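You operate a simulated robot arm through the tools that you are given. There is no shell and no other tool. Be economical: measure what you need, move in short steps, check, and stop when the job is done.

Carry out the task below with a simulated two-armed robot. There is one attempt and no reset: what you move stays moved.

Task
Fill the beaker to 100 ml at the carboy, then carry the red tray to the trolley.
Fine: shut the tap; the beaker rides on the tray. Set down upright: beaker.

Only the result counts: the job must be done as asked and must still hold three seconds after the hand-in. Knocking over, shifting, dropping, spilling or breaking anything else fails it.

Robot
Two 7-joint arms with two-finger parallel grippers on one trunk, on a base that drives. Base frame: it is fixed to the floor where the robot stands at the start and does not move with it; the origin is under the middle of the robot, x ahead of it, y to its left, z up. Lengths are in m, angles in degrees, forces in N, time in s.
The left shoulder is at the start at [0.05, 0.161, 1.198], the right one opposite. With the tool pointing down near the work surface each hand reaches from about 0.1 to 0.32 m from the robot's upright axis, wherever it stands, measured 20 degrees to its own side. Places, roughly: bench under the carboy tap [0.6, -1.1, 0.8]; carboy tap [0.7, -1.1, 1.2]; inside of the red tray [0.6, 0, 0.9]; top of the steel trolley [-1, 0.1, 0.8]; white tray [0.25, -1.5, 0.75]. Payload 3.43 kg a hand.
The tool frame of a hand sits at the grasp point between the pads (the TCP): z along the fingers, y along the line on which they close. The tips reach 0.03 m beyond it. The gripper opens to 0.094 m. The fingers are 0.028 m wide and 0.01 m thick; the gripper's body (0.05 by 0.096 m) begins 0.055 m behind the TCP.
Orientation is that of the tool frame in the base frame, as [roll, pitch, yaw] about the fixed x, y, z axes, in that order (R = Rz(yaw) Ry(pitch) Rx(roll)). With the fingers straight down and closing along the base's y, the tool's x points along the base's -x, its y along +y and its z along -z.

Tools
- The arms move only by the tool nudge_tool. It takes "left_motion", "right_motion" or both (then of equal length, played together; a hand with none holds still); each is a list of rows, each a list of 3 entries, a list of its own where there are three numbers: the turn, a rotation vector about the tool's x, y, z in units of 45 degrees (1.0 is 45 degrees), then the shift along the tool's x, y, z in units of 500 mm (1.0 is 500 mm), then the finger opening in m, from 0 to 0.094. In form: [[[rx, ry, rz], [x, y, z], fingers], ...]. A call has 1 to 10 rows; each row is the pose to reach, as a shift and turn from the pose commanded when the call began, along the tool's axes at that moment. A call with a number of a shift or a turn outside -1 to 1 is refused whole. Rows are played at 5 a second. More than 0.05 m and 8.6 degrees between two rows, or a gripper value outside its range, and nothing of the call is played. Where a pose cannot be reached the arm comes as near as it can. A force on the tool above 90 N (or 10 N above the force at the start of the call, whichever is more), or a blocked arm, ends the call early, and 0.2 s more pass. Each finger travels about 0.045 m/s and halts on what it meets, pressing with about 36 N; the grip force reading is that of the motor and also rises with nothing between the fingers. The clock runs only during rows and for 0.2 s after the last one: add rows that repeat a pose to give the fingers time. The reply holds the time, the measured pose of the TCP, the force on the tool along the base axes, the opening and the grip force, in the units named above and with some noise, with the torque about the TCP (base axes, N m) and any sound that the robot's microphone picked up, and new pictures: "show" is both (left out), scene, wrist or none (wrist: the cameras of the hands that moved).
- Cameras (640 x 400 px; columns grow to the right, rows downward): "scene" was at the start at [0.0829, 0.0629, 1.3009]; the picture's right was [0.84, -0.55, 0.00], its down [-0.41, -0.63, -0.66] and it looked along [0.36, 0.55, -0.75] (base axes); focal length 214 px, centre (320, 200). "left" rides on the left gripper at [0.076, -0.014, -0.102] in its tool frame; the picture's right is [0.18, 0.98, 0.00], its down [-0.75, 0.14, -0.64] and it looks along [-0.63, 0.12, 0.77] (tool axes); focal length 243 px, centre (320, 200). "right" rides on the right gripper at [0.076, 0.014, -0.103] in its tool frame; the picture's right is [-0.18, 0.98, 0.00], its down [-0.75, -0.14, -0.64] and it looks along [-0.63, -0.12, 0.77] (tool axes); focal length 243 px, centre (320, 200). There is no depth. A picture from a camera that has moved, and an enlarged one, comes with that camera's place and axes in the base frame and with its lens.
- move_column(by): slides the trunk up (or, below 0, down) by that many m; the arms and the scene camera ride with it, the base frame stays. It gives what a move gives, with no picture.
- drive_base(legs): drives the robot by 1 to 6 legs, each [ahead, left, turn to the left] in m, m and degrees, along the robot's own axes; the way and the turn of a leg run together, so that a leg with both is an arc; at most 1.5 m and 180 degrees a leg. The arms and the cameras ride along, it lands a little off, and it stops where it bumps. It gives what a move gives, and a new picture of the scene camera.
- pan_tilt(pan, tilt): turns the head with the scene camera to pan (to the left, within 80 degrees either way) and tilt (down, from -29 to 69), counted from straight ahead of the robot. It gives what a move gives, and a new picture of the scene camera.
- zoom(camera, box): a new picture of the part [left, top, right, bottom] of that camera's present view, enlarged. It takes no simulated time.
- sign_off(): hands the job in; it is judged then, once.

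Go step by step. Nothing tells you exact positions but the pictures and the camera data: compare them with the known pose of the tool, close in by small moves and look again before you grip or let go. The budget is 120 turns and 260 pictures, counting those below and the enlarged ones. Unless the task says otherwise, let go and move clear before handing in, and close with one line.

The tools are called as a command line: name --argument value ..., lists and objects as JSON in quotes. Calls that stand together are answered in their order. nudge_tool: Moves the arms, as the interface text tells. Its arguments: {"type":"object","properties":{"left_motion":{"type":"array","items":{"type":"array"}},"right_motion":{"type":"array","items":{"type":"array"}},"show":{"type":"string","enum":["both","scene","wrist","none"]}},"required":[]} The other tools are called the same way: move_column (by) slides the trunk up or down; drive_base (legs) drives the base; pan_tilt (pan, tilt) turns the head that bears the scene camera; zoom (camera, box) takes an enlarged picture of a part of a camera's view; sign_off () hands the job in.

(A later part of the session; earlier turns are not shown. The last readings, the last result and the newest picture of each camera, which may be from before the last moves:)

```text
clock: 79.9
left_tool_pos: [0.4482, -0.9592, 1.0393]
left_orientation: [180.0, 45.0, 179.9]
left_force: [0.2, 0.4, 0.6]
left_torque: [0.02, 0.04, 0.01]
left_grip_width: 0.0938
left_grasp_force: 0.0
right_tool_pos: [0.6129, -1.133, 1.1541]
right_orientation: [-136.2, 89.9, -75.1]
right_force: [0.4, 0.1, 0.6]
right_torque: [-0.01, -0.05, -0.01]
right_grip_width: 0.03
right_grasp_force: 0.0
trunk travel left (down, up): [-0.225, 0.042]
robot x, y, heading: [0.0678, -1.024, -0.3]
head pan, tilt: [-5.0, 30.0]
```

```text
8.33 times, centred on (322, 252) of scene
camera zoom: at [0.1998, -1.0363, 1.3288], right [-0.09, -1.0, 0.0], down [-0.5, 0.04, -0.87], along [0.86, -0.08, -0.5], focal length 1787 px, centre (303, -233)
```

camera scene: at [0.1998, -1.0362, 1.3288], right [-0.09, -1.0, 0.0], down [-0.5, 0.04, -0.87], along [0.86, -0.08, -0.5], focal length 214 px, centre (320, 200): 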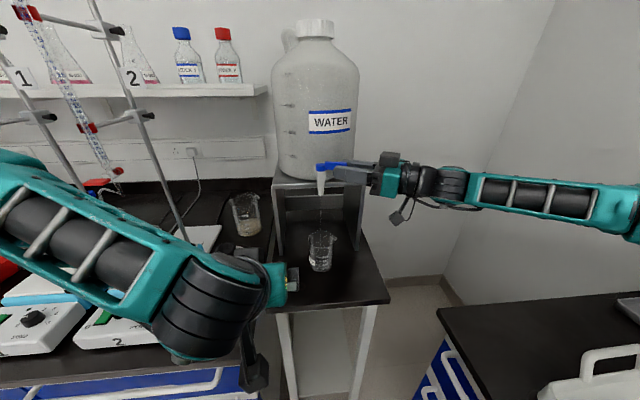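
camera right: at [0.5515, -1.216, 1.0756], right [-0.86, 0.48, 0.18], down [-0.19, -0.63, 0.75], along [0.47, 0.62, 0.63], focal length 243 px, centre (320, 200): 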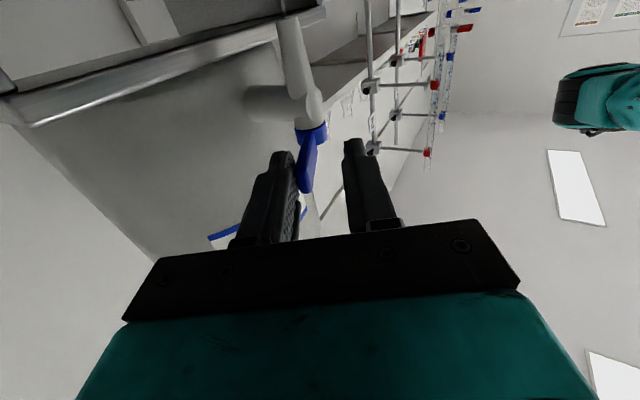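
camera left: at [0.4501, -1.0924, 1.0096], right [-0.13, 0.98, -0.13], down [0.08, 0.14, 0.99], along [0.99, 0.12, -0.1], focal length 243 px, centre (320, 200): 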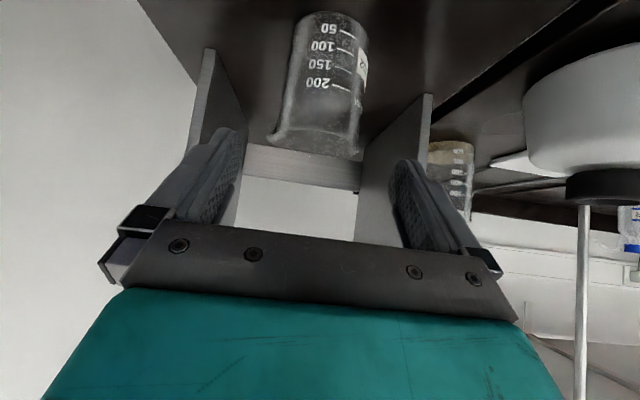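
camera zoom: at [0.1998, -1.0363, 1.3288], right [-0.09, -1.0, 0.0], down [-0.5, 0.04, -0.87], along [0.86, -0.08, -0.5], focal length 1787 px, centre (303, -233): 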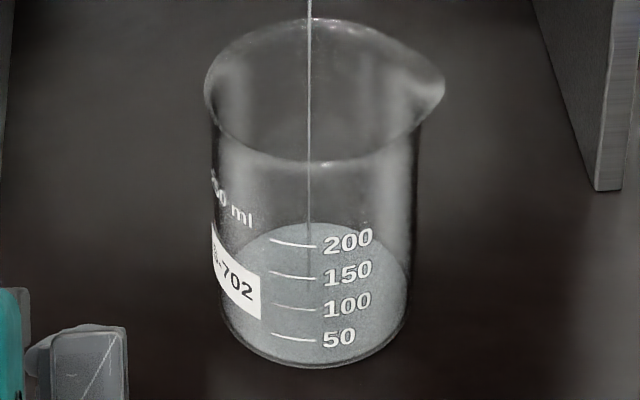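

The water is now clearly visible at roughly 20 ml. I'll let it run 6.6 s more and measure.

nudge_tool --right_motion '[[[0, 0, 0], [0, 0, 0], 0.03], [[0, 0, 0], [0, 0, 0], 0.03], [[0, 0, 0], [0, 0, 0], 0.03], [[0, 0, 0], [0, 0, 0], 0.03], [[0, 0, 0], [0, 0, 0], 0.03], [[0, 0, 0], [0, 0, 0], 0.03], [[0, 0, 0], [0, 0, 0], 0.03], [[0, 0, 0], [0, 0, 0], 0.03], [[0, 0, 0], [0, 0, 0], 0.03], [[0, 0, 0], [0, 0, 0], 0.03]]' --show "none"

nudge_tool --right_motion '[[[0, 0, 0], [0, 0, 0], 0.03], [[0, 0, 0], [0, 0, 0], 0.03], [[0, 0, 0], [0, 0, 0], 0.03], [[0, 0, 0], [0, 0, 0], 0.03], [[0, 0, 0], [0, 0, 0], 0.03], [[0, 0, 0], [0, 0, 0], 0.03], [[0, 0, 0], [0, 0, 0], 0.03], [[0, 0, 0], [0, 0, 0], 0.03], [[0, 0, 0], [0, 0, 0], 0.03], [[0, 0, 0], [0, 0, 0], 0.03]]' --show "none"

nudge_tool --right_motion '[[[0, 0, 0], [0, 0, 0], 0.03], [[0, 0, 0], [0, 0, 0], 0.03], [[0, 0, 0], [0, 0, 0], 0.03], [[0, 0, 0], [0, 0, 0], 0.03], [[0, 0, 0], [0, 0, 0], 0.03], [[0, 0, 0], [0, 0, 0], 0.03], [[0, 0, 0], [0, 0, 0], 0.03], [[0, 0, 0], [0, 0, 0], 0.03], [[0, 0, 0], [0, 0, 0], 0.03], [[0, 0, 0], [0, 0, 0], 0.03]]' --show "none"

zoom --camera "left" --box '[205, 30, 265, 90]'

zoom --camera "scene" --box '[306, 228, 338, 276]'

```text
clock: 82.1
left_tool_pos: [0.4479, -0.9593, 1.0399]
left_orientation: [-180.0, 45.0, 179.9]
left_force: [0.8, 0.0, 0.3]
left_torque: [0.02, 0.01, -0.01]
left_grip_width: 0.0937
left_grasp_force: 0.0
right_tool_pos: [0.6114, -1.1329, 1.153]
right_orientation: [-135.3, 89.9, -74.1]
right_force: [-0.6, 1.0, 0.0]
right_torque: [0.01, -0.01, -0.02]
right_grip_width: 0.03
right_grasp_force: 0.1
trunk travel left (down, up): [-0.225, 0.042]
robot x, y, heading: [0.0715, -1.0239, 0.1]
head pan, tilt: [-5.0, 30.0]
```

```text
clock: 84.3
left_tool_pos: [0.4482, -0.9596, 1.0409]
left_orientation: [180.0, 44.9, 179.9]
left_force: [0.4, -0.3, -0.2]
left_torque: [-0.03, 0.01, -0.01]
left_grip_width: 0.094
left_grasp_force: 0.0
right_tool_pos: [0.6124, -1.1334, 1.1539]
right_orientation: [-136.3, 89.9, -75.3]
right_force: [-0.1, 0.5, 0.2]
right_torque: [-0.05, 0.03, -0.01]
right_grip_width: 0.0299
right_grasp_force: 0.0
trunk travel left (down, up): [-0.225, 0.042]
robot x, y, heading: [0.0704, -1.0194, -0.1]
head pan, tilt: [-5.0, 30.0]
```

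```text
clock: 86.5
left_tool_pos: [0.4488, -0.9586, 1.0399]
left_orientation: [180.0, 44.9, 179.8]
left_force: [0.6, -0.4, -0.6]
left_torque: [0.01, -0.02, 0.03]
left_grip_width: 0.0939
left_grasp_force: 0.0
right_tool_pos: [0.6123, -1.1329, 1.1544]
right_orientation: [-136.5, 89.9, -75.4]
right_force: [0.0, -0.5, -0.3]
right_torque: [0.0, 0.0, 0.03]
right_grip_width: 0.0298
right_grasp_force: 0.0
trunk travel left (down, up): [-0.225, 0.042]
robot x, y, heading: [0.0677, -1.0244, 0.2]
head pan, tilt: [-5.0, 30.0]
```

```text
6.67 times, centred on (235, 60) of left
camera zoom: at [0.3214, -0.9728, 1.0582], right [-0.13, 0.98, -0.13], down [0.08, 0.14, 0.99], along [0.99, 0.12, -0.1], focal length 1618 px, centre (887, 1133)
```

zoom: 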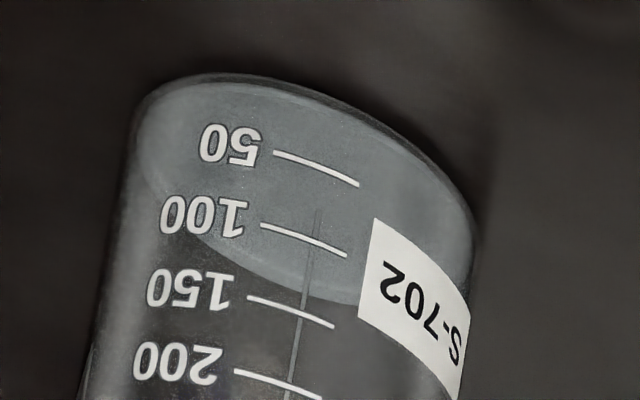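

```text
8.33 times, centred on (322, 252) of scene
camera zoom: at [0.1998, -1.0363, 1.3288], right [-0.09, -1.0, 0.0], down [-0.5, 0.04, -0.87], along [0.86, -0.08, -0.5], focal length 1787 px, centre (303, -233)
```

zoom: 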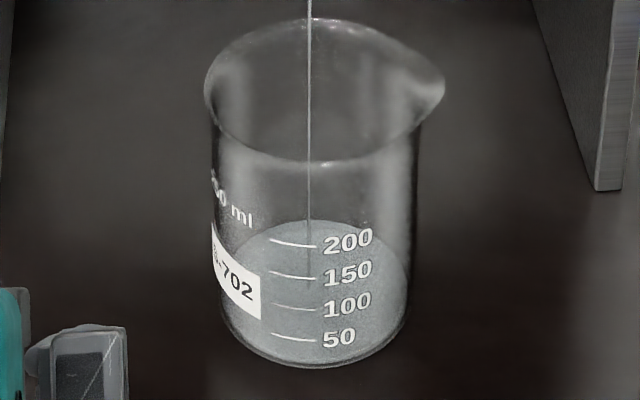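

That was only about 4 ml in 6.6 s, too slow. I'll open the lever another ~20° and measure again.

nudge_tool --right_motion '[[[0, 0, 0], [0, 0.033, -0.009], 0.03], [[0, 0, 0], [0, 0.033, -0.009], 0.03], [[0, 0, 0], [0, 0.033, -0.009], 0.03], [[0, 0, 0], [0, 0.033, -0.009], 0.03], [[0, 0, 0], [0, 0.033, -0.009], 0.03]]' --show "wrist"

zoom --camera "scene" --box '[306, 228, 338, 276]'

```text
clock: 87.7
left_tool_pos: [0.4485, -0.9592, 1.0408]
left_orientation: [180.0, 45.1, 179.8]
left_force: [-0.5, -0.2, -0.2]
left_torque: [0.02, 0.01, 0.01]
left_grip_width: 0.0941
left_grasp_force: 0.0
right_tool_pos: [0.5955, -1.1296, 1.153]
right_orientation: [-136.3, 89.9, -75.2]
right_force: [-0.7, 0.5, 0.3]
right_torque: [0.02, 0.0, 0.01]
right_grip_width: 0.0299
right_grasp_force: 0.0
trunk travel left (down, up): [-0.225, 0.042]
robot x, y, heading: [0.0715, -1.0307, 0.1]
head pan, tilt: [-5.0, 30.0]
camera right: at [0.5344, -1.2122, 1.0758], right [-0.86, 0.48, 0.18], down [-0.19, -0.63, 0.75], along [0.47, 0.62, 0.63], focal length 243 px, centre (320, 200)
```

right: 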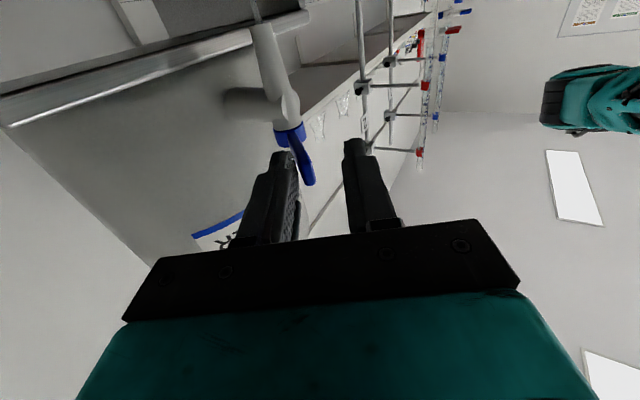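

```text
8.33 times, centred on (322, 252) of scene
camera zoom: at [0.1998, -1.0363, 1.3288], right [-0.09, -1.0, 0.0], down [-0.5, 0.04, -0.87], along [0.86, -0.08, -0.5], focal length 1787 px, centre (303, -233)
```

zoom: 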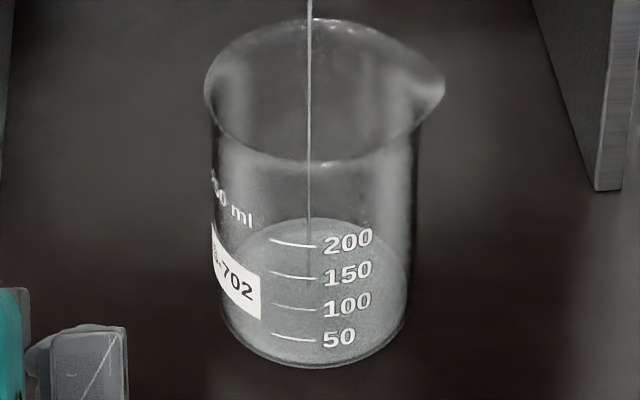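

The stream is thicker now. I'll hold 4.4 s and read it again.

nudge_tool --right_motion '[[[0, 0, 0], [0, 0, 0], 0.03], [[0, 0, 0], [0, 0, 0], 0.03], [[0, 0, 0], [0, 0, 0], 0.03], [[0, 0, 0], [0, 0, 0], 0.03], [[0, 0, 0], [0, 0, 0], 0.03], [[0, 0, 0], [0, 0, 0], 0.03], [[0, 0, 0], [0, 0, 0], 0.03], [[0, 0, 0], [0, 0, 0], 0.03], [[0, 0, 0], [0, 0, 0], 0.03], [[0, 0, 0], [0, 0, 0], 0.03]]' --show "none"

nudge_tool --right_motion '[[[0, 0, 0], [0, 0, 0], 0.03], [[0, 0, 0], [0, 0, 0], 0.03], [[0, 0, 0], [0, 0, 0], 0.03], [[0, 0, 0], [0, 0, 0], 0.03], [[0, 0, 0], [0, 0, 0], 0.03], [[0, 0, 0], [0, 0, 0], 0.03], [[0, 0, 0], [0, 0, 0], 0.03], [[0, 0, 0], [0, 0, 0], 0.03], [[0, 0, 0], [0, 0, 0], 0.03], [[0, 0, 0], [0, 0, 0], 0.03]]' --show "none"

zoom --camera "scene" --box '[306, 228, 338, 276]'

zoom --camera "left" --box '[205, 30, 265, 90]'

```text
clock: 89.9
left_tool_pos: [0.4481, -0.9579, 1.0396]
left_orientation: [-180.0, 44.9, 180.0]
left_force: [0.3, 0.8, -0.9]
left_torque: [0.01, 0.01, -0.01]
left_grip_width: 0.0939
left_grasp_force: 0.0
right_tool_pos: [0.5963, -1.1294, 1.1533]
right_orientation: [-134.5, 89.9, -73.5]
right_force: [-0.5, -0.3, -0.4]
right_torque: [0.01, -0.01, -0.02]
right_grip_width: 0.0299
right_grasp_force: 0.1
trunk travel left (down, up): [-0.225, 0.042]
robot x, y, heading: [0.0712, -1.0257, -0.1]
head pan, tilt: [-5.0, 30.0]
```

```text
clock: 92.1
left_tool_pos: [0.4481, -0.9586, 1.0404]
left_orientation: [180.0, 45.1, 179.9]
left_force: [-0.5, -0.3, -0.3]
left_torque: [0.02, 0.0, 0.0]
left_grip_width: 0.0938
left_grasp_force: 0.2
right_tool_pos: [0.5956, -1.1281, 1.153]
right_orientation: [-133.8, 89.8, -72.8]
right_force: [0.2, 0.1, 0.1]
right_torque: [-0.01, 0.02, 0.02]
right_grip_width: 0.03
right_grasp_force: 0.2
trunk travel left (down, up): [-0.225, 0.042]
robot x, y, heading: [0.068, -1.0245, -0.1]
head pan, tilt: [-5.0, 30.0]
```

```text
8.33 times, centred on (322, 252) of scene
camera zoom: at [0.1998, -1.0363, 1.3288], right [-0.09, -1.0, 0.0], down [-0.5, 0.04, -0.87], along [0.86, -0.08, -0.5], focal length 1787 px, centre (303, -233)
```

zoom: 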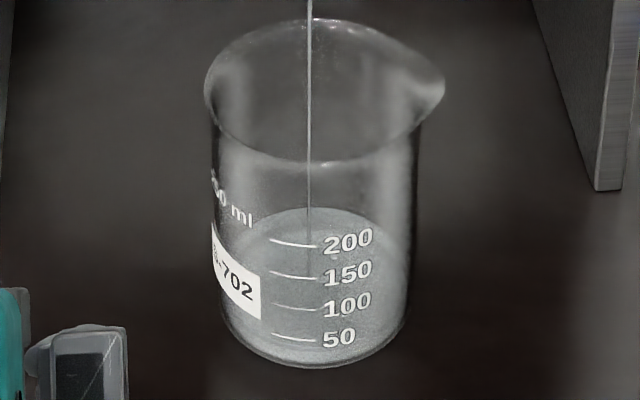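

```text
6.67 times, centred on (235, 60) of left
camera zoom: at [0.3214, -0.9728, 1.0582], right [-0.13, 0.98, -0.13], down [0.08, 0.14, 0.99], along [0.99, 0.12, -0.1], focal length 1618 px, centre (887, 1133)
```

zoom: 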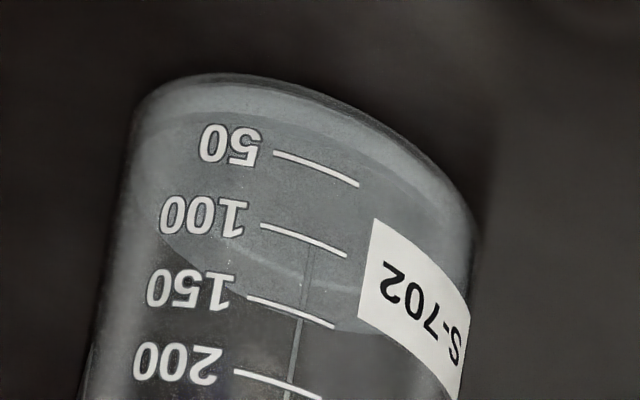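

It is at about 25 ml now, rising at roughly 3.5 ml/s. I'll run another 6.6 s.

nudge_tool --right_motion '[[[0, 0, 0], [0, 0, 0], 0.03], [[0, 0, 0], [0, 0, 0], 0.03], [[0, 0, 0], [0, 0, 0], 0.03], [[0, 0, 0], [0, 0, 0], 0.03], [[0, 0, 0], [0, 0, 0], 0.03], [[0, 0, 0], [0, 0, 0], 0.03], [[0, 0, 0], [0, 0, 0], 0.03], [[0, 0, 0], [0, 0, 0], 0.03], [[0, 0, 0], [0, 0, 0], 0.03], [[0, 0, 0], [0, 0, 0], 0.03]]' --show "none"

nudge_tool --right_motion '[[[0, 0, 0], [0, 0, 0], 0.03], [[0, 0, 0], [0, 0, 0], 0.03], [[0, 0, 0], [0, 0, 0], 0.03], [[0, 0, 0], [0, 0, 0], 0.03], [[0, 0, 0], [0, 0, 0], 0.03], [[0, 0, 0], [0, 0, 0], 0.03], [[0, 0, 0], [0, 0, 0], 0.03], [[0, 0, 0], [0, 0, 0], 0.03], [[0, 0, 0], [0, 0, 0], 0.03], [[0, 0, 0], [0, 0, 0], 0.03]]' --show "none"

nudge_tool --right_motion '[[[0, 0, 0], [0, 0, 0], 0.03], [[0, 0, 0], [0, 0, 0], 0.03], [[0, 0, 0], [0, 0, 0], 0.03], [[0, 0, 0], [0, 0, 0], 0.03], [[0, 0, 0], [0, 0, 0], 0.03], [[0, 0, 0], [0, 0, 0], 0.03], [[0, 0, 0], [0, 0, 0], 0.03], [[0, 0, 0], [0, 0, 0], 0.03], [[0, 0, 0], [0, 0, 0], 0.03], [[0, 0, 0], [0, 0, 0], 0.03]]' --show "none"

zoom --camera "left" --box '[205, 30, 265, 90]'

zoom --camera "scene" --box '[306, 228, 338, 276]'

```text
clock: 94.3
left_tool_pos: [0.4484, -0.9595, 1.0399]
left_orientation: [179.9, 45.0, 179.9]
left_force: [0.3, 0.1, 0.3]
left_torque: [0.02, 0.0, -0.02]
left_grip_width: 0.0939
left_grasp_force: 0.0
right_tool_pos: [0.5951, -1.1303, 1.1532]
right_orientation: [-133.9, 89.9, -72.9]
right_force: [-0.1, -0.7, -0.6]
right_torque: [0.01, 0.0, 0.0]
right_grip_width: 0.0298
right_grasp_force: 0.0
trunk travel left (down, up): [-0.225, 0.042]
robot x, y, heading: [0.0678, -1.0269, -0.1]
head pan, tilt: [-5.0, 30.0]
```

```text
clock: 96.5
left_tool_pos: [0.4478, -0.9593, 1.0391]
left_orientation: [179.9, 45.0, 179.9]
left_force: [1.3, -0.3, 0.7]
left_torque: [-0.04, -0.02, -0.01]
left_grip_width: 0.0941
left_grasp_force: 0.0
right_tool_pos: [0.5961, -1.1287, 1.1535]
right_orientation: [-133.8, 89.9, -72.7]
right_force: [-0.2, 0.7, 0.8]
right_torque: [0.02, -0.05, -0.01]
right_grip_width: 0.0299
right_grasp_force: 0.0
trunk travel left (down, up): [-0.225, 0.042]
robot x, y, heading: [0.069, -1.0232, -0.3]
head pan, tilt: [-5.0, 30.0]
```

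```text
clock: 98.7
left_tool_pos: [0.4482, -0.9586, 1.04]
left_orientation: [-179.9, 45.0, 179.8]
left_force: [0.7, 0.0, -0.8]
left_torque: [0.02, -0.02, -0.02]
left_grip_width: 0.094
left_grasp_force: 0.0
right_tool_pos: [0.5955, -1.129, 1.1545]
right_orientation: [-134.4, 89.9, -73.2]
right_force: [-0.2, -0.8, 0.0]
right_torque: [0.0, -0.02, 0.01]
right_grip_width: 0.0299
right_grasp_force: 0.2
trunk travel left (down, up): [-0.225, 0.042]
robot x, y, heading: [0.0715, -1.026, -0.1]
head pan, tilt: [-5.0, 30.0]
```

```text
6.67 times, centred on (235, 60) of left
camera zoom: at [0.3214, -0.9728, 1.0582], right [-0.13, 0.98, -0.13], down [0.08, 0.14, 0.99], along [0.99, 0.12, -0.1], focal length 1618 px, centre (887, 1133)
```

zoom: 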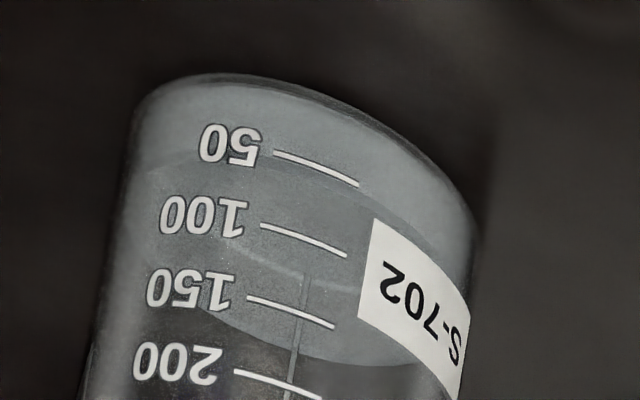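

```text
8.33 times, centred on (322, 252) of scene
camera zoom: at [0.1998, -1.0363, 1.3288], right [-0.09, -1.0, 0.0], down [-0.5, 0.04, -0.87], along [0.86, -0.08, -0.5], focal length 1787 px, centre (303, -233)
```

zoom: 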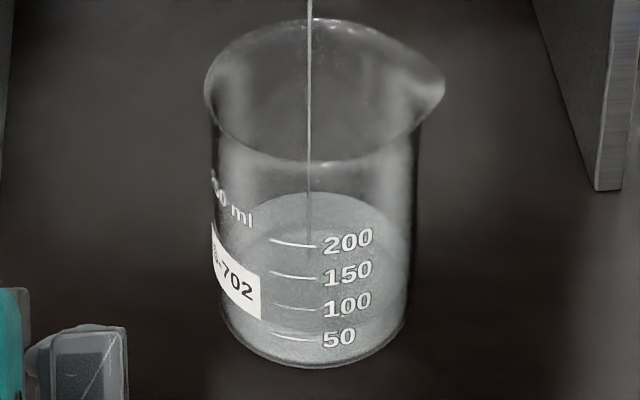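

It's at about 50 ml, which matches 3.5 ml/s. I'll run about 9 s more to reach ~80 ml, then check.

nudge_tool --right_motion '[[[0, 0, 0], [0, 0, 0], 0.03], [[0, 0, 0], [0, 0, 0], 0.03], [[0, 0, 0], [0, 0, 0], 0.03], [[0, 0, 0], [0, 0, 0], 0.03], [[0, 0, 0], [0, 0, 0], 0.03], [[0, 0, 0], [0, 0, 0], 0.03], [[0, 0, 0], [0, 0, 0], 0.03], [[0, 0, 0], [0, 0, 0], 0.03], [[0, 0, 0], [0, 0, 0], 0.03], [[0, 0, 0], [0, 0, 0], 0.03]]' --show "none"

nudge_tool --right_motion '[[[0, 0, 0], [0, 0, 0], 0.03], [[0, 0, 0], [0, 0, 0], 0.03], [[0, 0, 0], [0, 0, 0], 0.03], [[0, 0, 0], [0, 0, 0], 0.03], [[0, 0, 0], [0, 0, 0], 0.03], [[0, 0, 0], [0, 0, 0], 0.03], [[0, 0, 0], [0, 0, 0], 0.03], [[0, 0, 0], [0, 0, 0], 0.03], [[0, 0, 0], [0, 0, 0], 0.03], [[0, 0, 0], [0, 0, 0], 0.03]]' --show "none"

nudge_tool --right_motion '[[[0, 0, 0], [0, 0, 0], 0.03], [[0, 0, 0], [0, 0, 0], 0.03], [[0, 0, 0], [0, 0, 0], 0.03], [[0, 0, 0], [0, 0, 0], 0.03], [[0, 0, 0], [0, 0, 0], 0.03], [[0, 0, 0], [0, 0, 0], 0.03], [[0, 0, 0], [0, 0, 0], 0.03], [[0, 0, 0], [0, 0, 0], 0.03], [[0, 0, 0], [0, 0, 0], 0.03], [[0, 0, 0], [0, 0, 0], 0.03]]' --show "none"

nudge_tool --right_motion '[[[0, 0, 0], [0, 0, 0], 0.03], [[0, 0, 0], [0, 0, 0], 0.03], [[0, 0, 0], [0, 0, 0], 0.03], [[0, 0, 0], [0, 0, 0], 0.03], [[0, 0, 0], [0, 0, 0], 0.03], [[0, 0, 0], [0, 0, 0], 0.03], [[0, 0, 0], [0, 0, 0], 0.03], [[0, 0, 0], [0, 0, 0], 0.03], [[0, 0, 0], [0, 0, 0], 0.03], [[0, 0, 0], [0, 0, 0], 0.03]]' --show "none"

zoom --camera "left" --box '[205, 30, 265, 90]'

zoom --camera "scene" --box '[306, 228, 338, 276]'

```text
clock: 100.9
left_tool_pos: [0.4484, -0.9595, 1.0391]
left_orientation: [-180.0, 45.0, 179.9]
left_force: [-0.6, 0.1, -0.4]
left_torque: [0.03, 0.0, 0.0]
left_grip_width: 0.0941
left_grasp_force: 0.1
right_tool_pos: [0.596, -1.1303, 1.1536]
right_orientation: [-134.8, 89.9, -73.7]
right_force: [0.3, -0.5, -0.1]
right_torque: [0.02, 0.0, 0.01]
right_grip_width: 0.03
right_grasp_force: 0.0
trunk travel left (down, up): [-0.225, 0.042]
robot x, y, heading: [0.068, -1.0254, -0.3]
head pan, tilt: [-5.0, 30.0]
```

```text
clock: 103.1
left_tool_pos: [0.4484, -0.9576, 1.0399]
left_orientation: [-179.9, 45.0, 179.9]
left_force: [0.1, -0.1, -0.3]
left_torque: [0.01, 0.03, 0.01]
left_grip_width: 0.0939
left_grasp_force: 0.0
right_tool_pos: [0.595, -1.1293, 1.1528]
right_orientation: [-133.9, 90.0, -72.8]
right_force: [0.1, -0.2, -0.7]
right_torque: [0.02, 0.01, 0.0]
right_grip_width: 0.0299
right_grasp_force: 0.0
trunk travel left (down, up): [-0.225, 0.042]
robot x, y, heading: [0.0679, -1.0269, -0.2]
head pan, tilt: [-5.0, 30.0]
```

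```text
clock: 105.3
left_tool_pos: [0.4473, -0.9593, 1.0401]
left_orientation: [179.9, 44.9, 179.9]
left_force: [-0.1, -0.1, 0.9]
left_torque: [0.0, -0.02, 0.01]
left_grip_width: 0.094
left_grasp_force: 0.0
right_tool_pos: [0.5963, -1.1286, 1.1546]
right_orientation: [-133.9, 89.9, -72.9]
right_force: [-0.1, 0.1, 0.4]
right_torque: [0.02, 0.02, 0.01]
right_grip_width: 0.0301
right_grasp_force: 0.0
trunk travel left (down, up): [-0.225, 0.042]
robot x, y, heading: [0.0722, -1.0247, -0.1]
head pan, tilt: [-5.0, 30.0]
```

```text
clock: 107.5
left_tool_pos: [0.4474, -0.9595, 1.0405]
left_orientation: [179.9, 45.0, 179.9]
left_force: [-1.1, 0.1, 0.5]
left_torque: [0.02, 0.0, -0.01]
left_grip_width: 0.0941
left_grasp_force: 0.1
right_tool_pos: [0.596, -1.1295, 1.1525]
right_orientation: [-134.0, 89.9, -72.9]
right_force: [-0.2, -0.8, -0.3]
right_torque: [-0.01, -0.01, 0.04]
right_grip_width: 0.03
right_grasp_force: 0.0
trunk travel left (down, up): [-0.225, 0.042]
robot x, y, heading: [0.0678, -1.0311, -0.2]
head pan, tilt: [-5.0, 30.0]
```

```text
6.67 times, centred on (235, 60) of left
camera zoom: at [0.3214, -0.9728, 1.0582], right [-0.13, 0.98, -0.13], down [0.08, 0.14, 0.99], along [0.99, 0.12, -0.1], focal length 1618 px, centre (887, 1133)
```

zoom: 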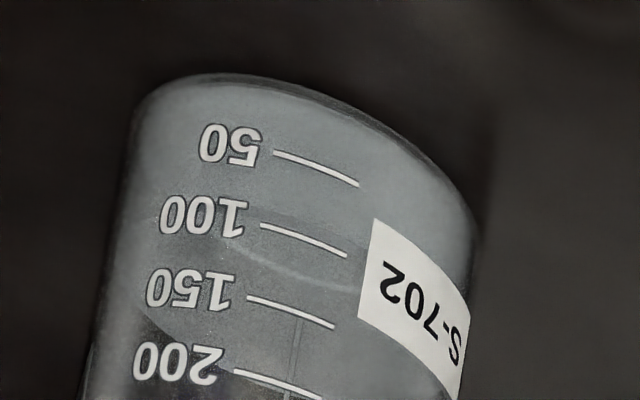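

```text
8.33 times, centred on (322, 252) of scene
camera zoom: at [0.1998, -1.0363, 1.3288], right [-0.09, -1.0, 0.0], down [-0.5, 0.04, -0.87], along [0.86, -0.08, -0.5], focal length 1787 px, centre (303, -233)
```

zoom: 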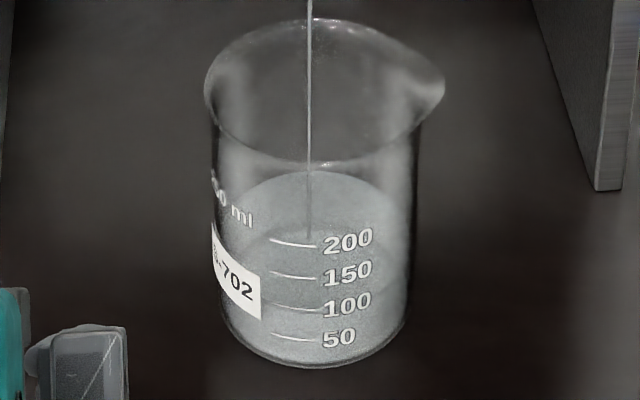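

Close to 100 ml now. I'll zoom tighter on the near meniscus before shutting.

zoom --camera "scene" --box '[314, 258, 330, 270]'

zoom --camera "left" --box '[216, 44, 248, 64]'

```text
16.00 times, centred on (322, 264) of scene
camera zoom: at [0.1998, -1.0363, 1.3288], right [-0.09, -1.0, 0.0], down [-0.5, 0.04, -0.87], along [0.86, -0.08, -0.5], focal length 3432 px, centre (288, -824)
```

zoom: 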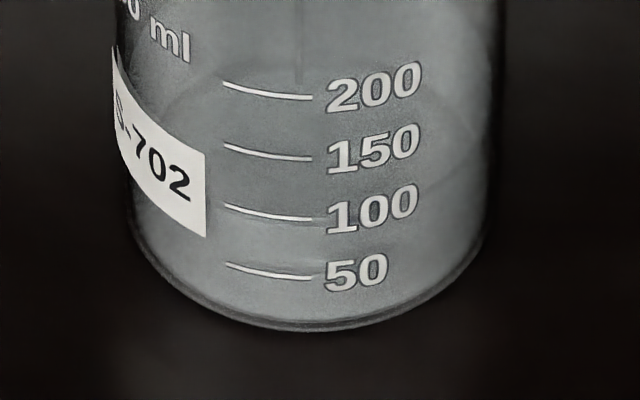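

```text
16.00 times, centred on (232, 54) of left
camera zoom: at [0.3214, -0.9728, 1.0582], right [-0.13, 0.98, -0.13], down [0.08, 0.14, 0.99], along [0.99, 0.12, -0.1], focal length 3882 px, centre (1728, 2536)
```

zoom: 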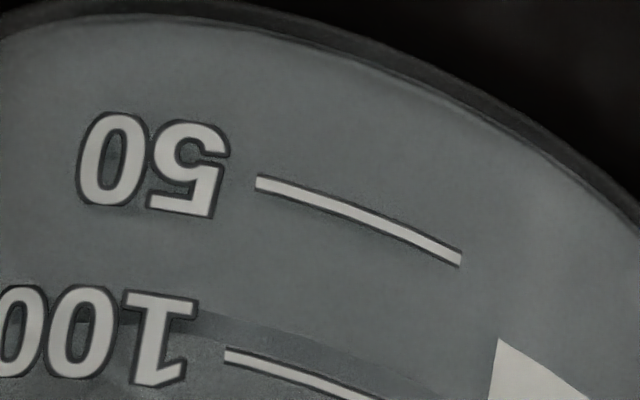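

It reads about 90 ml. I'll shut the tap now with the front finger, then take a proper level reading and top up as needed.

nudge_tool --right_motion '[[[0, 0, 0], [0, -0.0746, -0.0036], 0.03], [[0, 0, 0], [0, -0.1214, 0.002], 0.03], [[0, 0, 0], [0, -0.128, 0.0044], 0.03], [[0, 0, 0], [0, -0.128, 0.0044], 0.03]]'

zoom --camera "scene" --box '[260, 130, 420, 290]'

```text
clock: 108.5
left_tool_pos: [0.4467, -0.9591, 1.0408]
left_orientation: [179.9, 45.0, 180.0]
left_force: [0.5, -0.1, 0.0]
left_torque: [0.0, 0.02, -0.02]
left_grip_width: 0.0939
left_grasp_force: 0.1
right_tool_pos: [0.6501, -1.158, 1.1542]
right_orientation: [-122.0, 89.9, -60.7]
right_force: [-15.4, -2.9, -5.1]
right_torque: [-0.06, -0.03, 0.57]
right_grip_width: 0.0371
right_grasp_force: 6.4
trunk travel left (down, up): [-0.225, 0.042]
robot x, y, heading: [0.0684, -1.0258, 0.1]
head pan, tilt: [-5.0, 30.0]
camera scene: at [0.1978, -1.0368, 1.3289], right [-0.09, -1.0, 0.0], down [-0.5, 0.04, -0.87], along [0.86, -0.08, -0.5], focal length 214 px, centre (320, 200)
camera right: at [0.5895, -1.2414, 1.0758], right [-0.86, 0.47, 0.18], down [-0.19, -0.63, 0.75], along [0.47, 0.62, 0.63], focal length 243 px, centre (320, 200)
```

scene: 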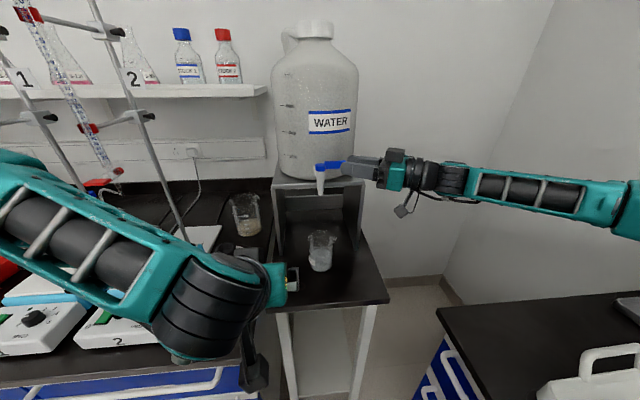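
right: 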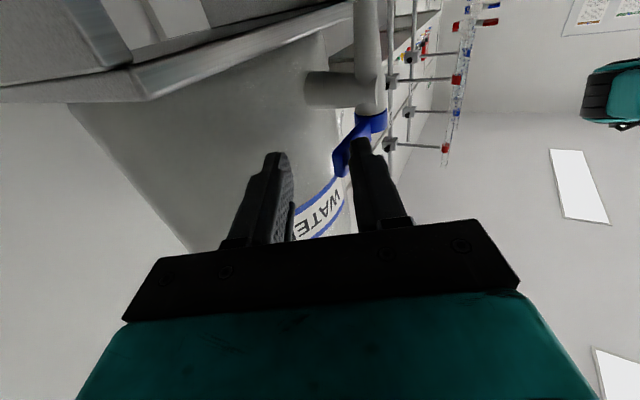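

```text
2.50 times, centred on (340, 210) of scene
camera zoom: at [0.1978, -1.0368, 1.3289], right [-0.09, -1.0, 0.0], down [-0.5, 0.04, -0.87], along [0.86, -0.08, -0.5], focal length 536 px, centre (270, 175)
```

zoom: 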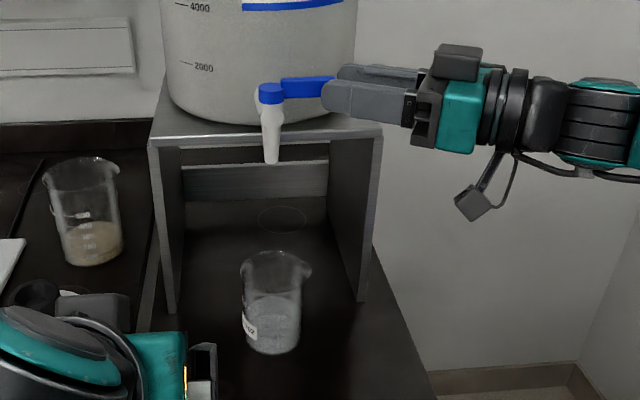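

The stream has stopped and the lever is at its stop. I'll relax the press, then move the left camera closer and lower for a level reading.

nudge_tool --right_motion '[[[0, 0, 0], [0, 0.01, 0], 0.03], [[0, 0, 0], [0, 0.016, 0], 0.03], [[0, 0, 0], [0, 0.016, 0], 0.03], [[0, 0, 0], [0, 0.016, 0], 0.03]]' --left_motion '[[[0, 0, 0], [0.035, -0.02, 0.035], 0.094], [[0, 0, 0], [0.07, -0.04, 0.07], 0.094], [[0, 0, 0], [0.105, -0.06, 0.105], 0.094], [[0, 0, 0], [0.13, -0.08, 0.13], 0.094]]'

```text
clock: 109.5
left_tool_pos: [0.4495, -0.9982, 0.9479]
left_orientation: [180.0, 45.1, 180.0]
left_force: [0.7, -0.7, 0.2]
left_torque: [-0.01, 0.01, 0.0]
left_grip_width: 0.0941
left_grasp_force: 0.1
right_tool_pos: [0.6463, -1.1547, 1.154]
right_orientation: [-120.9, 89.9, -59.8]
right_force: [0.0, 0.2, 0.6]
right_torque: [0.0, 0.0, -0.01]
right_grip_width: 0.0302
right_grasp_force: 0.1
trunk travel left (down, up): [-0.225, 0.042]
robot x, y, heading: [0.0658, -1.0266, -0.1]
head pan, tilt: [-5.0, 30.0]
camera scene: at [0.1999, -1.0364, 1.3288], right [-0.09, -1.0, 0.0], down [-0.5, 0.04, -0.87], along [0.86, -0.08, -0.5], focal length 214 px, centre (320, 200)
camera right: at [0.5852, -1.2378, 1.076], right [-0.86, 0.48, 0.18], down [-0.19, -0.63, 0.75], along [0.47, 0.61, 0.63], focal length 243 px, centre (320, 200)
camera left: at [0.322, -1.0129, 0.9651], right [-0.13, 0.98, -0.13], down [0.08, 0.14, 0.99], along [0.99, 0.12, -0.09], focal length 243 px, centre (320, 200)
```

scene: 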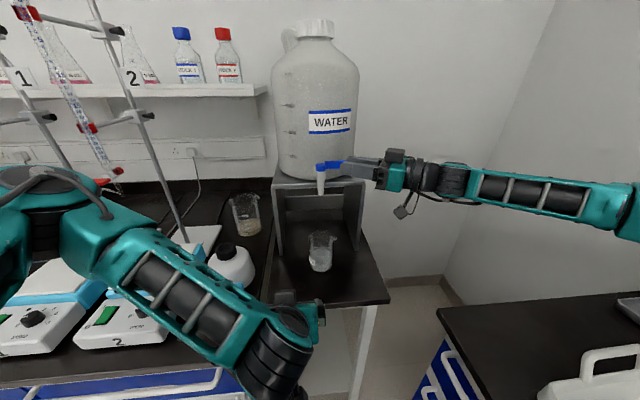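
right: 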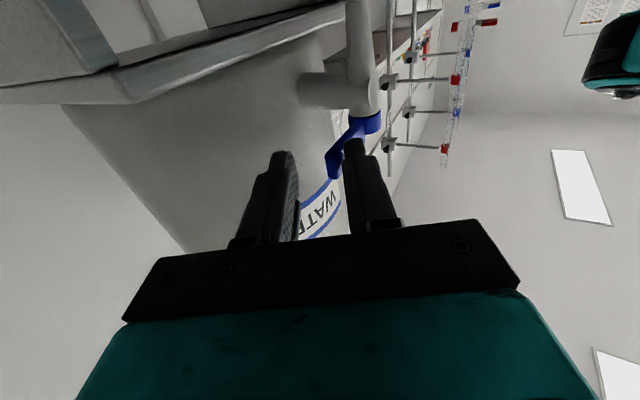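
left: 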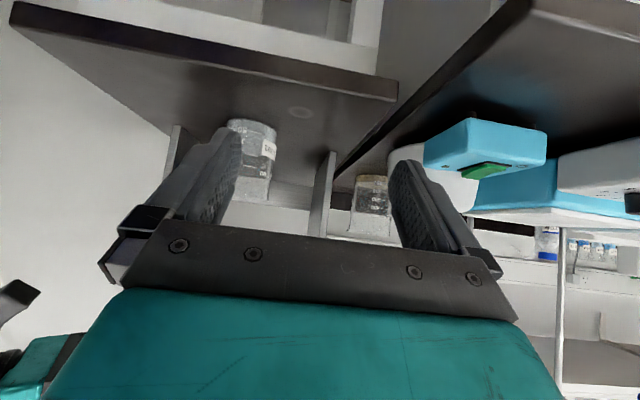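

nudge_tool --left_motion '[[[0, 0, 0], [-0.019, -0.045, 0.038], 0.094], [[0, 0, 0], [-0.038, -0.09, 0.076], 0.094], [[0, 0, 0], [-0.057, -0.13, 0.113], 0.094]]' --show "wrist"

zoom --camera "left" --box '[260, 60, 380, 180]'

```text
clock: 110.3
left_tool_pos: [0.5083, -1.0641, 0.9289]
left_orientation: [-180.0, 45.1, 179.8]
left_force: [0.0, 0.3, -0.3]
left_torque: [0.0, 0.01, -0.04]
left_grip_width: 0.0939
left_grasp_force: 0.1
right_tool_pos: [0.6459, -1.1559, 1.1541]
right_orientation: [-145.5, 89.9, -84.7]
right_force: [0.3, -0.5, 0.0]
right_torque: [0.03, -0.02, 0.02]
right_grip_width: 0.0297
right_grasp_force: 0.1
trunk travel left (down, up): [-0.225, 0.042]
robot x, y, heading: [0.0696, -1.0221, 0.0]
head pan, tilt: [-5.0, 30.0]
camera left: at [0.3815, -1.0785, 0.9471], right [-0.13, 0.98, -0.13], down [0.08, 0.14, 0.99], along [0.99, 0.12, -0.1], focal length 243 px, centre (320, 200)
```

left: 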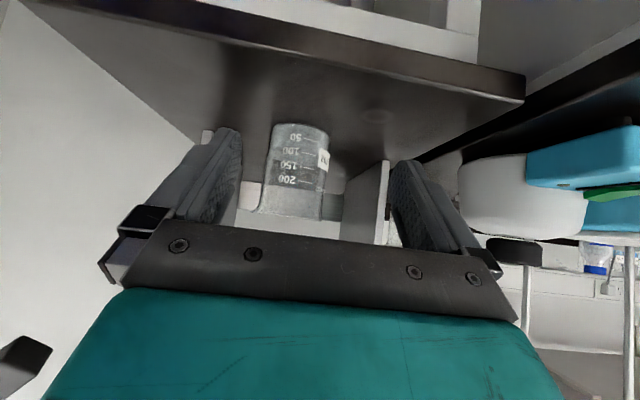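

```text
3.33 times, centred on (320, 120) of left
camera zoom: at [0.3815, -1.0785, 0.9471], right [-0.13, 0.98, -0.13], down [0.08, 0.14, 0.99], along [0.99, 0.12, -0.1], focal length 809 px, centre (320, 467)
```

zoom: 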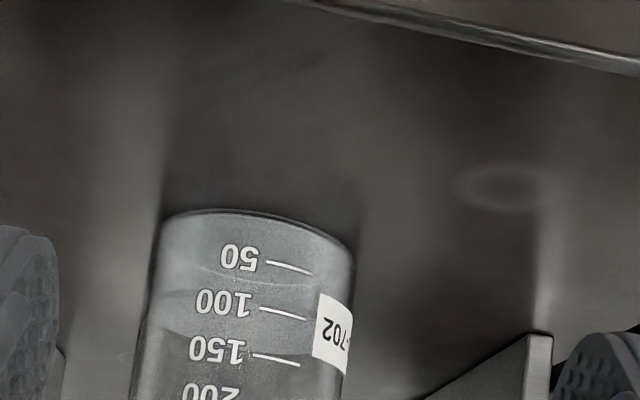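

zoom --camera "left" --box '[268, 118, 332, 178]'

zoom --camera "left" --box '[290, 138, 322, 162]'

```text
6.67 times, centred on (300, 148) of left
camera zoom: at [0.3815, -1.0785, 0.9471], right [-0.13, 0.98, -0.13], down [0.08, 0.14, 0.99], along [0.99, 0.12, -0.1], focal length 1618 px, centre (453, 547)
```

zoom: 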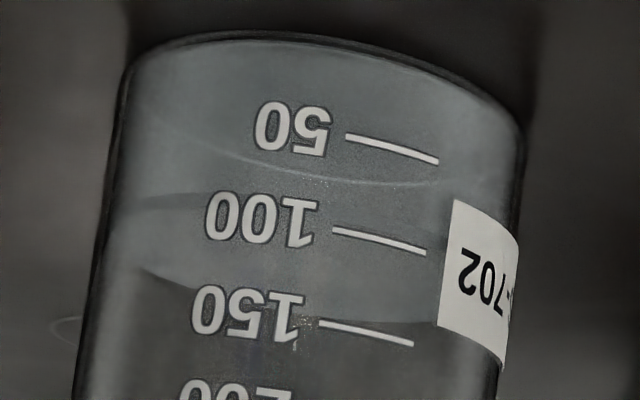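

```text
16.00 times, centred on (306, 150) of left
camera zoom: at [0.3815, -1.0785, 0.9471], right [-0.13, 0.98, -0.13], down [0.08, 0.14, 0.99], along [0.99, 0.12, -0.1], focal length 3882 px, centre (544, 1000)
```

zoom: 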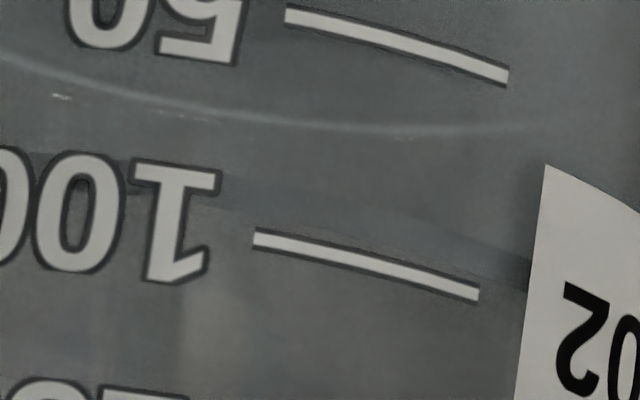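

My estimates range from 90 to 96 ml, depending on which meniscus edge I take. I'll zoom at both surface edges for a better reading.

zoom --camera "left" --box '[276, 140, 300, 158]'

zoom --camera "left" --box '[285, 154, 325, 174]'

zoom --camera "scene" --box '[306, 228, 338, 276]'

```text
16.00 times, centred on (288, 149) of left
camera zoom: at [0.3815, -1.0785, 0.9471], right [-0.13, 0.98, -0.13], down [0.08, 0.14, 0.99], along [0.99, 0.12, -0.1], focal length 3882 px, centre (832, 1016)
```

zoom: 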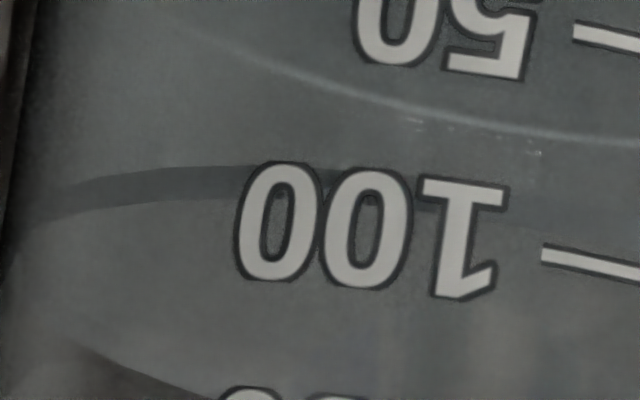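

```text
16.00 times, centred on (305, 164) of left
camera zoom: at [0.3815, -1.0785, 0.9471], right [-0.13, 0.98, -0.13], down [0.08, 0.14, 0.99], along [0.99, 0.12, -0.1], focal length 3882 px, centre (560, 776)
```

zoom: 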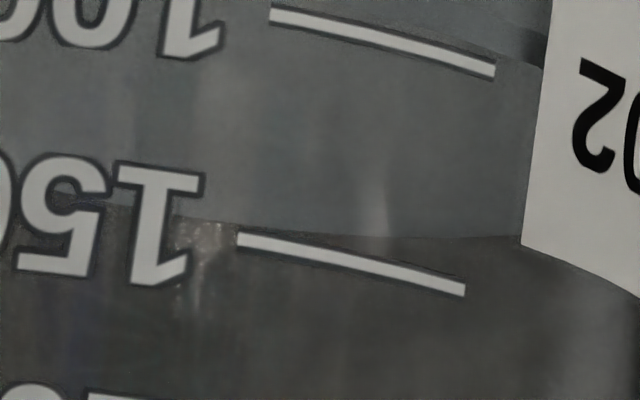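

```text
8.33 times, centred on (322, 252) of scene
camera zoom: at [0.2, -1.0366, 1.3287], right [-0.09, -1.0, 0.0], down [-0.5, 0.04, -0.87], along [0.86, -0.08, -0.5], focal length 1787 px, centre (303, -233)
```

zoom: 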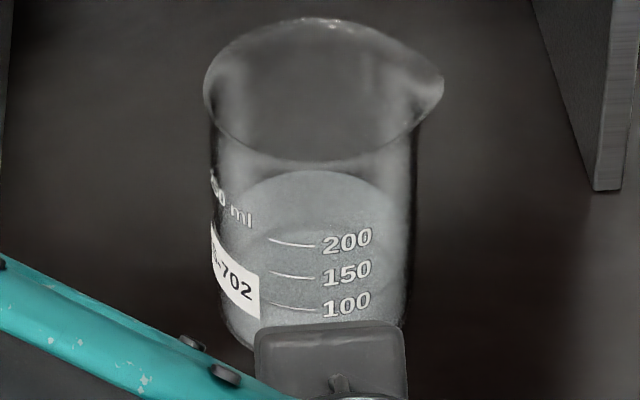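

The far-edge measurements from both cameras and the flow timing all agree on about 94–95 ml. I'll trickle in roughly 5 ml more at the slow setting.

nudge_tool --right_motion '[[[0, 0, 0], [0, 0.04, 0.0034], 0.03], [[0, 0, 0], [0, 0.0808, 0.0068], 0.03], [[0, 0, 0], [0, 0.0808, 0.0068], 0.03], [[0, 0, 0], [0, 0.0808, 0.0068], 0.03], [[0, 0, 0], [0, 0.0808, 0.0068], 0.03], [[0, 0, 0], [0, 0.0808, 0.0068], 0.03], [[0, 0, 0], [0, 0.0808, 0.0068], 0.03], [[0, 0, 0], [0, 0.0808, 0.0068], 0.03], [[0, 0, 0], [0, 0.0808, 0.0068], 0.03], [[0, 0, 0], [0, 0.0808, 0.0068], 0.03]]' --show "wrist"

zoom --camera "left" --box '[285, 154, 325, 174]'

zoom --camera "scene" --box '[306, 228, 338, 276]'

```text
clock: 112.5
left_tool_pos: [0.5075, -1.0644, 0.929]
left_orientation: [-180.0, 45.0, 179.9]
left_force: [-0.6, 0.1, 0.5]
left_torque: [0.02, -0.01, 0.02]
left_grip_width: 0.0941
left_grasp_force: 0.0
right_tool_pos: [0.6119, -1.1317, 1.1544]
right_orientation: [-133.4, 89.8, -72.2]
right_force: [0.3, -0.1, 0.0]
right_torque: [-0.02, -0.01, 0.01]
right_grip_width: 0.0299
right_grasp_force: 0.0
trunk travel left (down, up): [-0.225, 0.042]
robot x, y, heading: [0.0718, -1.0258, -0.0]
head pan, tilt: [-5.0, 30.0]
camera right: at [0.5514, -1.2144, 1.0757], right [-0.86, 0.48, 0.18], down [-0.19, -0.63, 0.75], along [0.47, 0.62, 0.63], focal length 243 px, centre (320, 200)
```

right: 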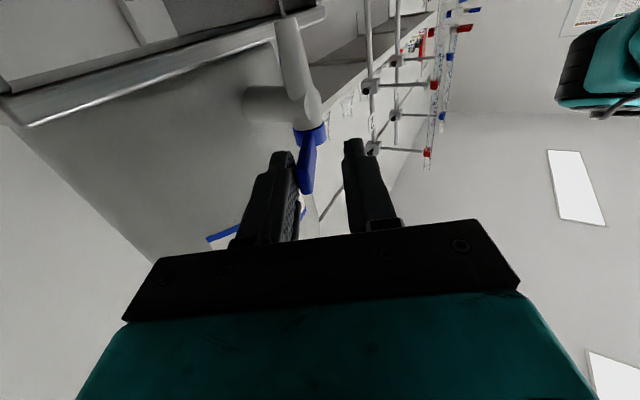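

```text
16.00 times, centred on (305, 164) of left
camera zoom: at [0.3812, -1.078, 0.9473], right [-0.13, 0.98, -0.13], down [0.08, 0.14, 0.99], along [0.99, 0.12, -0.1], focal length 3882 px, centre (560, 776)
```

zoom: 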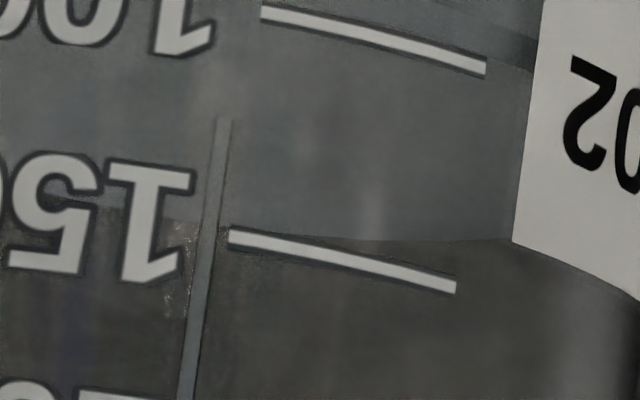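

```text
8.33 times, centred on (322, 252) of scene
camera zoom: at [0.1998, -1.0363, 1.3288], right [-0.09, -1.0, 0.0], down [-0.5, 0.04, -0.87], along [0.86, -0.08, -0.5], focal length 1787 px, centre (303, -233)
```

zoom: 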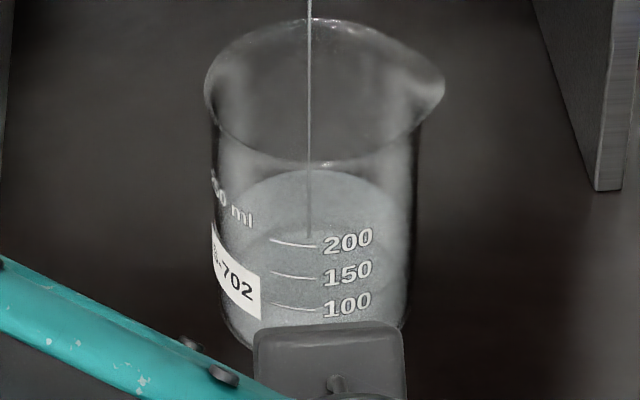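

The stream end also indicates about 95–96 ml. I'll hold 4.4 s more at this trickle and then shut.

nudge_tool --right_motion '[[[0, 0, 0], [0, 0, 0], 0.03], [[0, 0, 0], [0, 0, 0], 0.03], [[0, 0, 0], [0, 0, 0], 0.03], [[0, 0, 0], [0, 0, 0], 0.03], [[0, 0, 0], [0, 0, 0], 0.03], [[0, 0, 0], [0, 0, 0], 0.03], [[0, 0, 0], [0, 0, 0], 0.03], [[0, 0, 0], [0, 0, 0], 0.03], [[0, 0, 0], [0, 0, 0], 0.03], [[0, 0, 0], [0, 0, 0], 0.03]]' --show "none"

nudge_tool --right_motion '[[[0, 0, 0], [0, 0, 0], 0.03], [[0, 0, 0], [0, 0, 0], 0.03], [[0, 0, 0], [0, 0, 0], 0.03], [[0, 0, 0], [0, 0, 0], 0.03], [[0, 0, 0], [0, 0, 0], 0.03], [[0, 0, 0], [0, 0, 0], 0.03], [[0, 0, 0], [0, 0, 0], 0.03], [[0, 0, 0], [0, 0, 0], 0.03], [[0, 0, 0], [0, 0, 0], 0.03], [[0, 0, 0], [0, 0, 0], 0.03]]' --show "none"

zoom --camera "left" --box '[285, 154, 325, 174]'

zoom --camera "scene" --box '[306, 228, 338, 276]'

```text
clock: 114.7
left_tool_pos: [0.5077, -1.0644, 0.9294]
left_orientation: [-180.0, 45.1, 179.9]
left_force: [0.4, -0.8, -0.1]
left_torque: [-0.02, 0.01, -0.05]
left_grip_width: 0.0938
left_grasp_force: 0.0
right_tool_pos: [0.6127, -1.1316, 1.1537]
right_orientation: [-134.4, 89.9, -73.2]
right_force: [-0.4, 0.5, -0.6]
right_torque: [-0.01, 0.03, -0.01]
right_grip_width: 0.0301
right_grasp_force: 0.1
trunk travel left (down, up): [-0.225, 0.042]
robot x, y, heading: [0.0684, -1.0247, -0.0]
head pan, tilt: [-5.0, 30.0]
```

```text
clock: 116.9
left_tool_pos: [0.5088, -1.0635, 0.9287]
left_orientation: [-180.0, 45.0, 179.9]
left_force: [-0.3, 0.0, -0.4]
left_torque: [0.0, 0.04, -0.03]
left_grip_width: 0.0941
left_grasp_force: 0.1
right_tool_pos: [0.613, -1.1327, 1.1538]
right_orientation: [-134.8, 89.9, -73.7]
right_force: [-0.9, -0.2, 0.8]
right_torque: [0.01, 0.01, -0.01]
right_grip_width: 0.03
right_grasp_force: 0.1
trunk travel left (down, up): [-0.225, 0.042]
robot x, y, heading: [0.0697, -1.0243, -0.3]
head pan, tilt: [-5.0, 30.0]
```

```text
16.00 times, centred on (305, 164) of left
camera zoom: at [0.3812, -1.078, 0.9473], right [-0.13, 0.98, -0.13], down [0.08, 0.14, 0.99], along [0.99, 0.12, -0.1], focal length 3882 px, centre (560, 776)
```

zoom: 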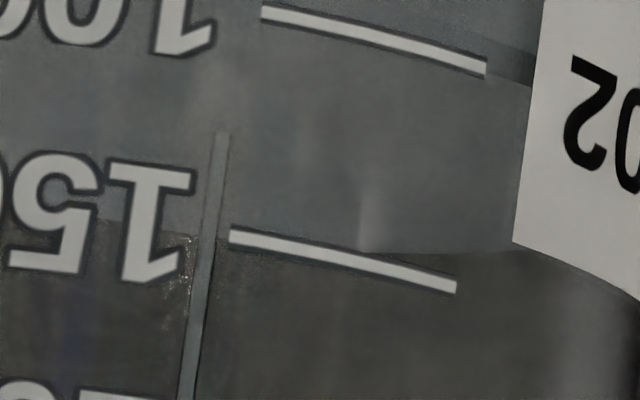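

```text
8.33 times, centred on (322, 252) of scene
camera zoom: at [0.1998, -1.0363, 1.3288], right [-0.09, -1.0, 0.0], down [-0.5, 0.04, -0.87], along [0.86, -0.08, -0.5], focal length 1787 px, centre (303, -233)
```

zoom: 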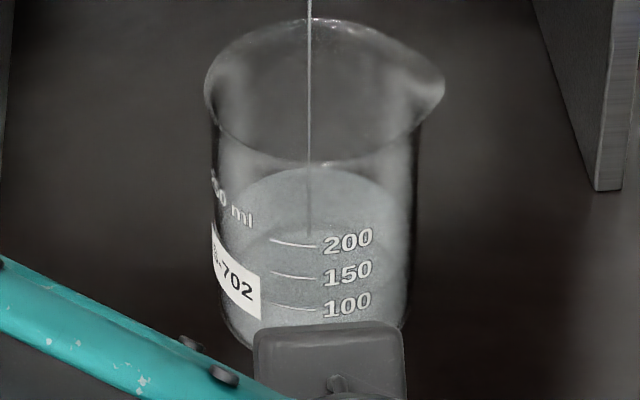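

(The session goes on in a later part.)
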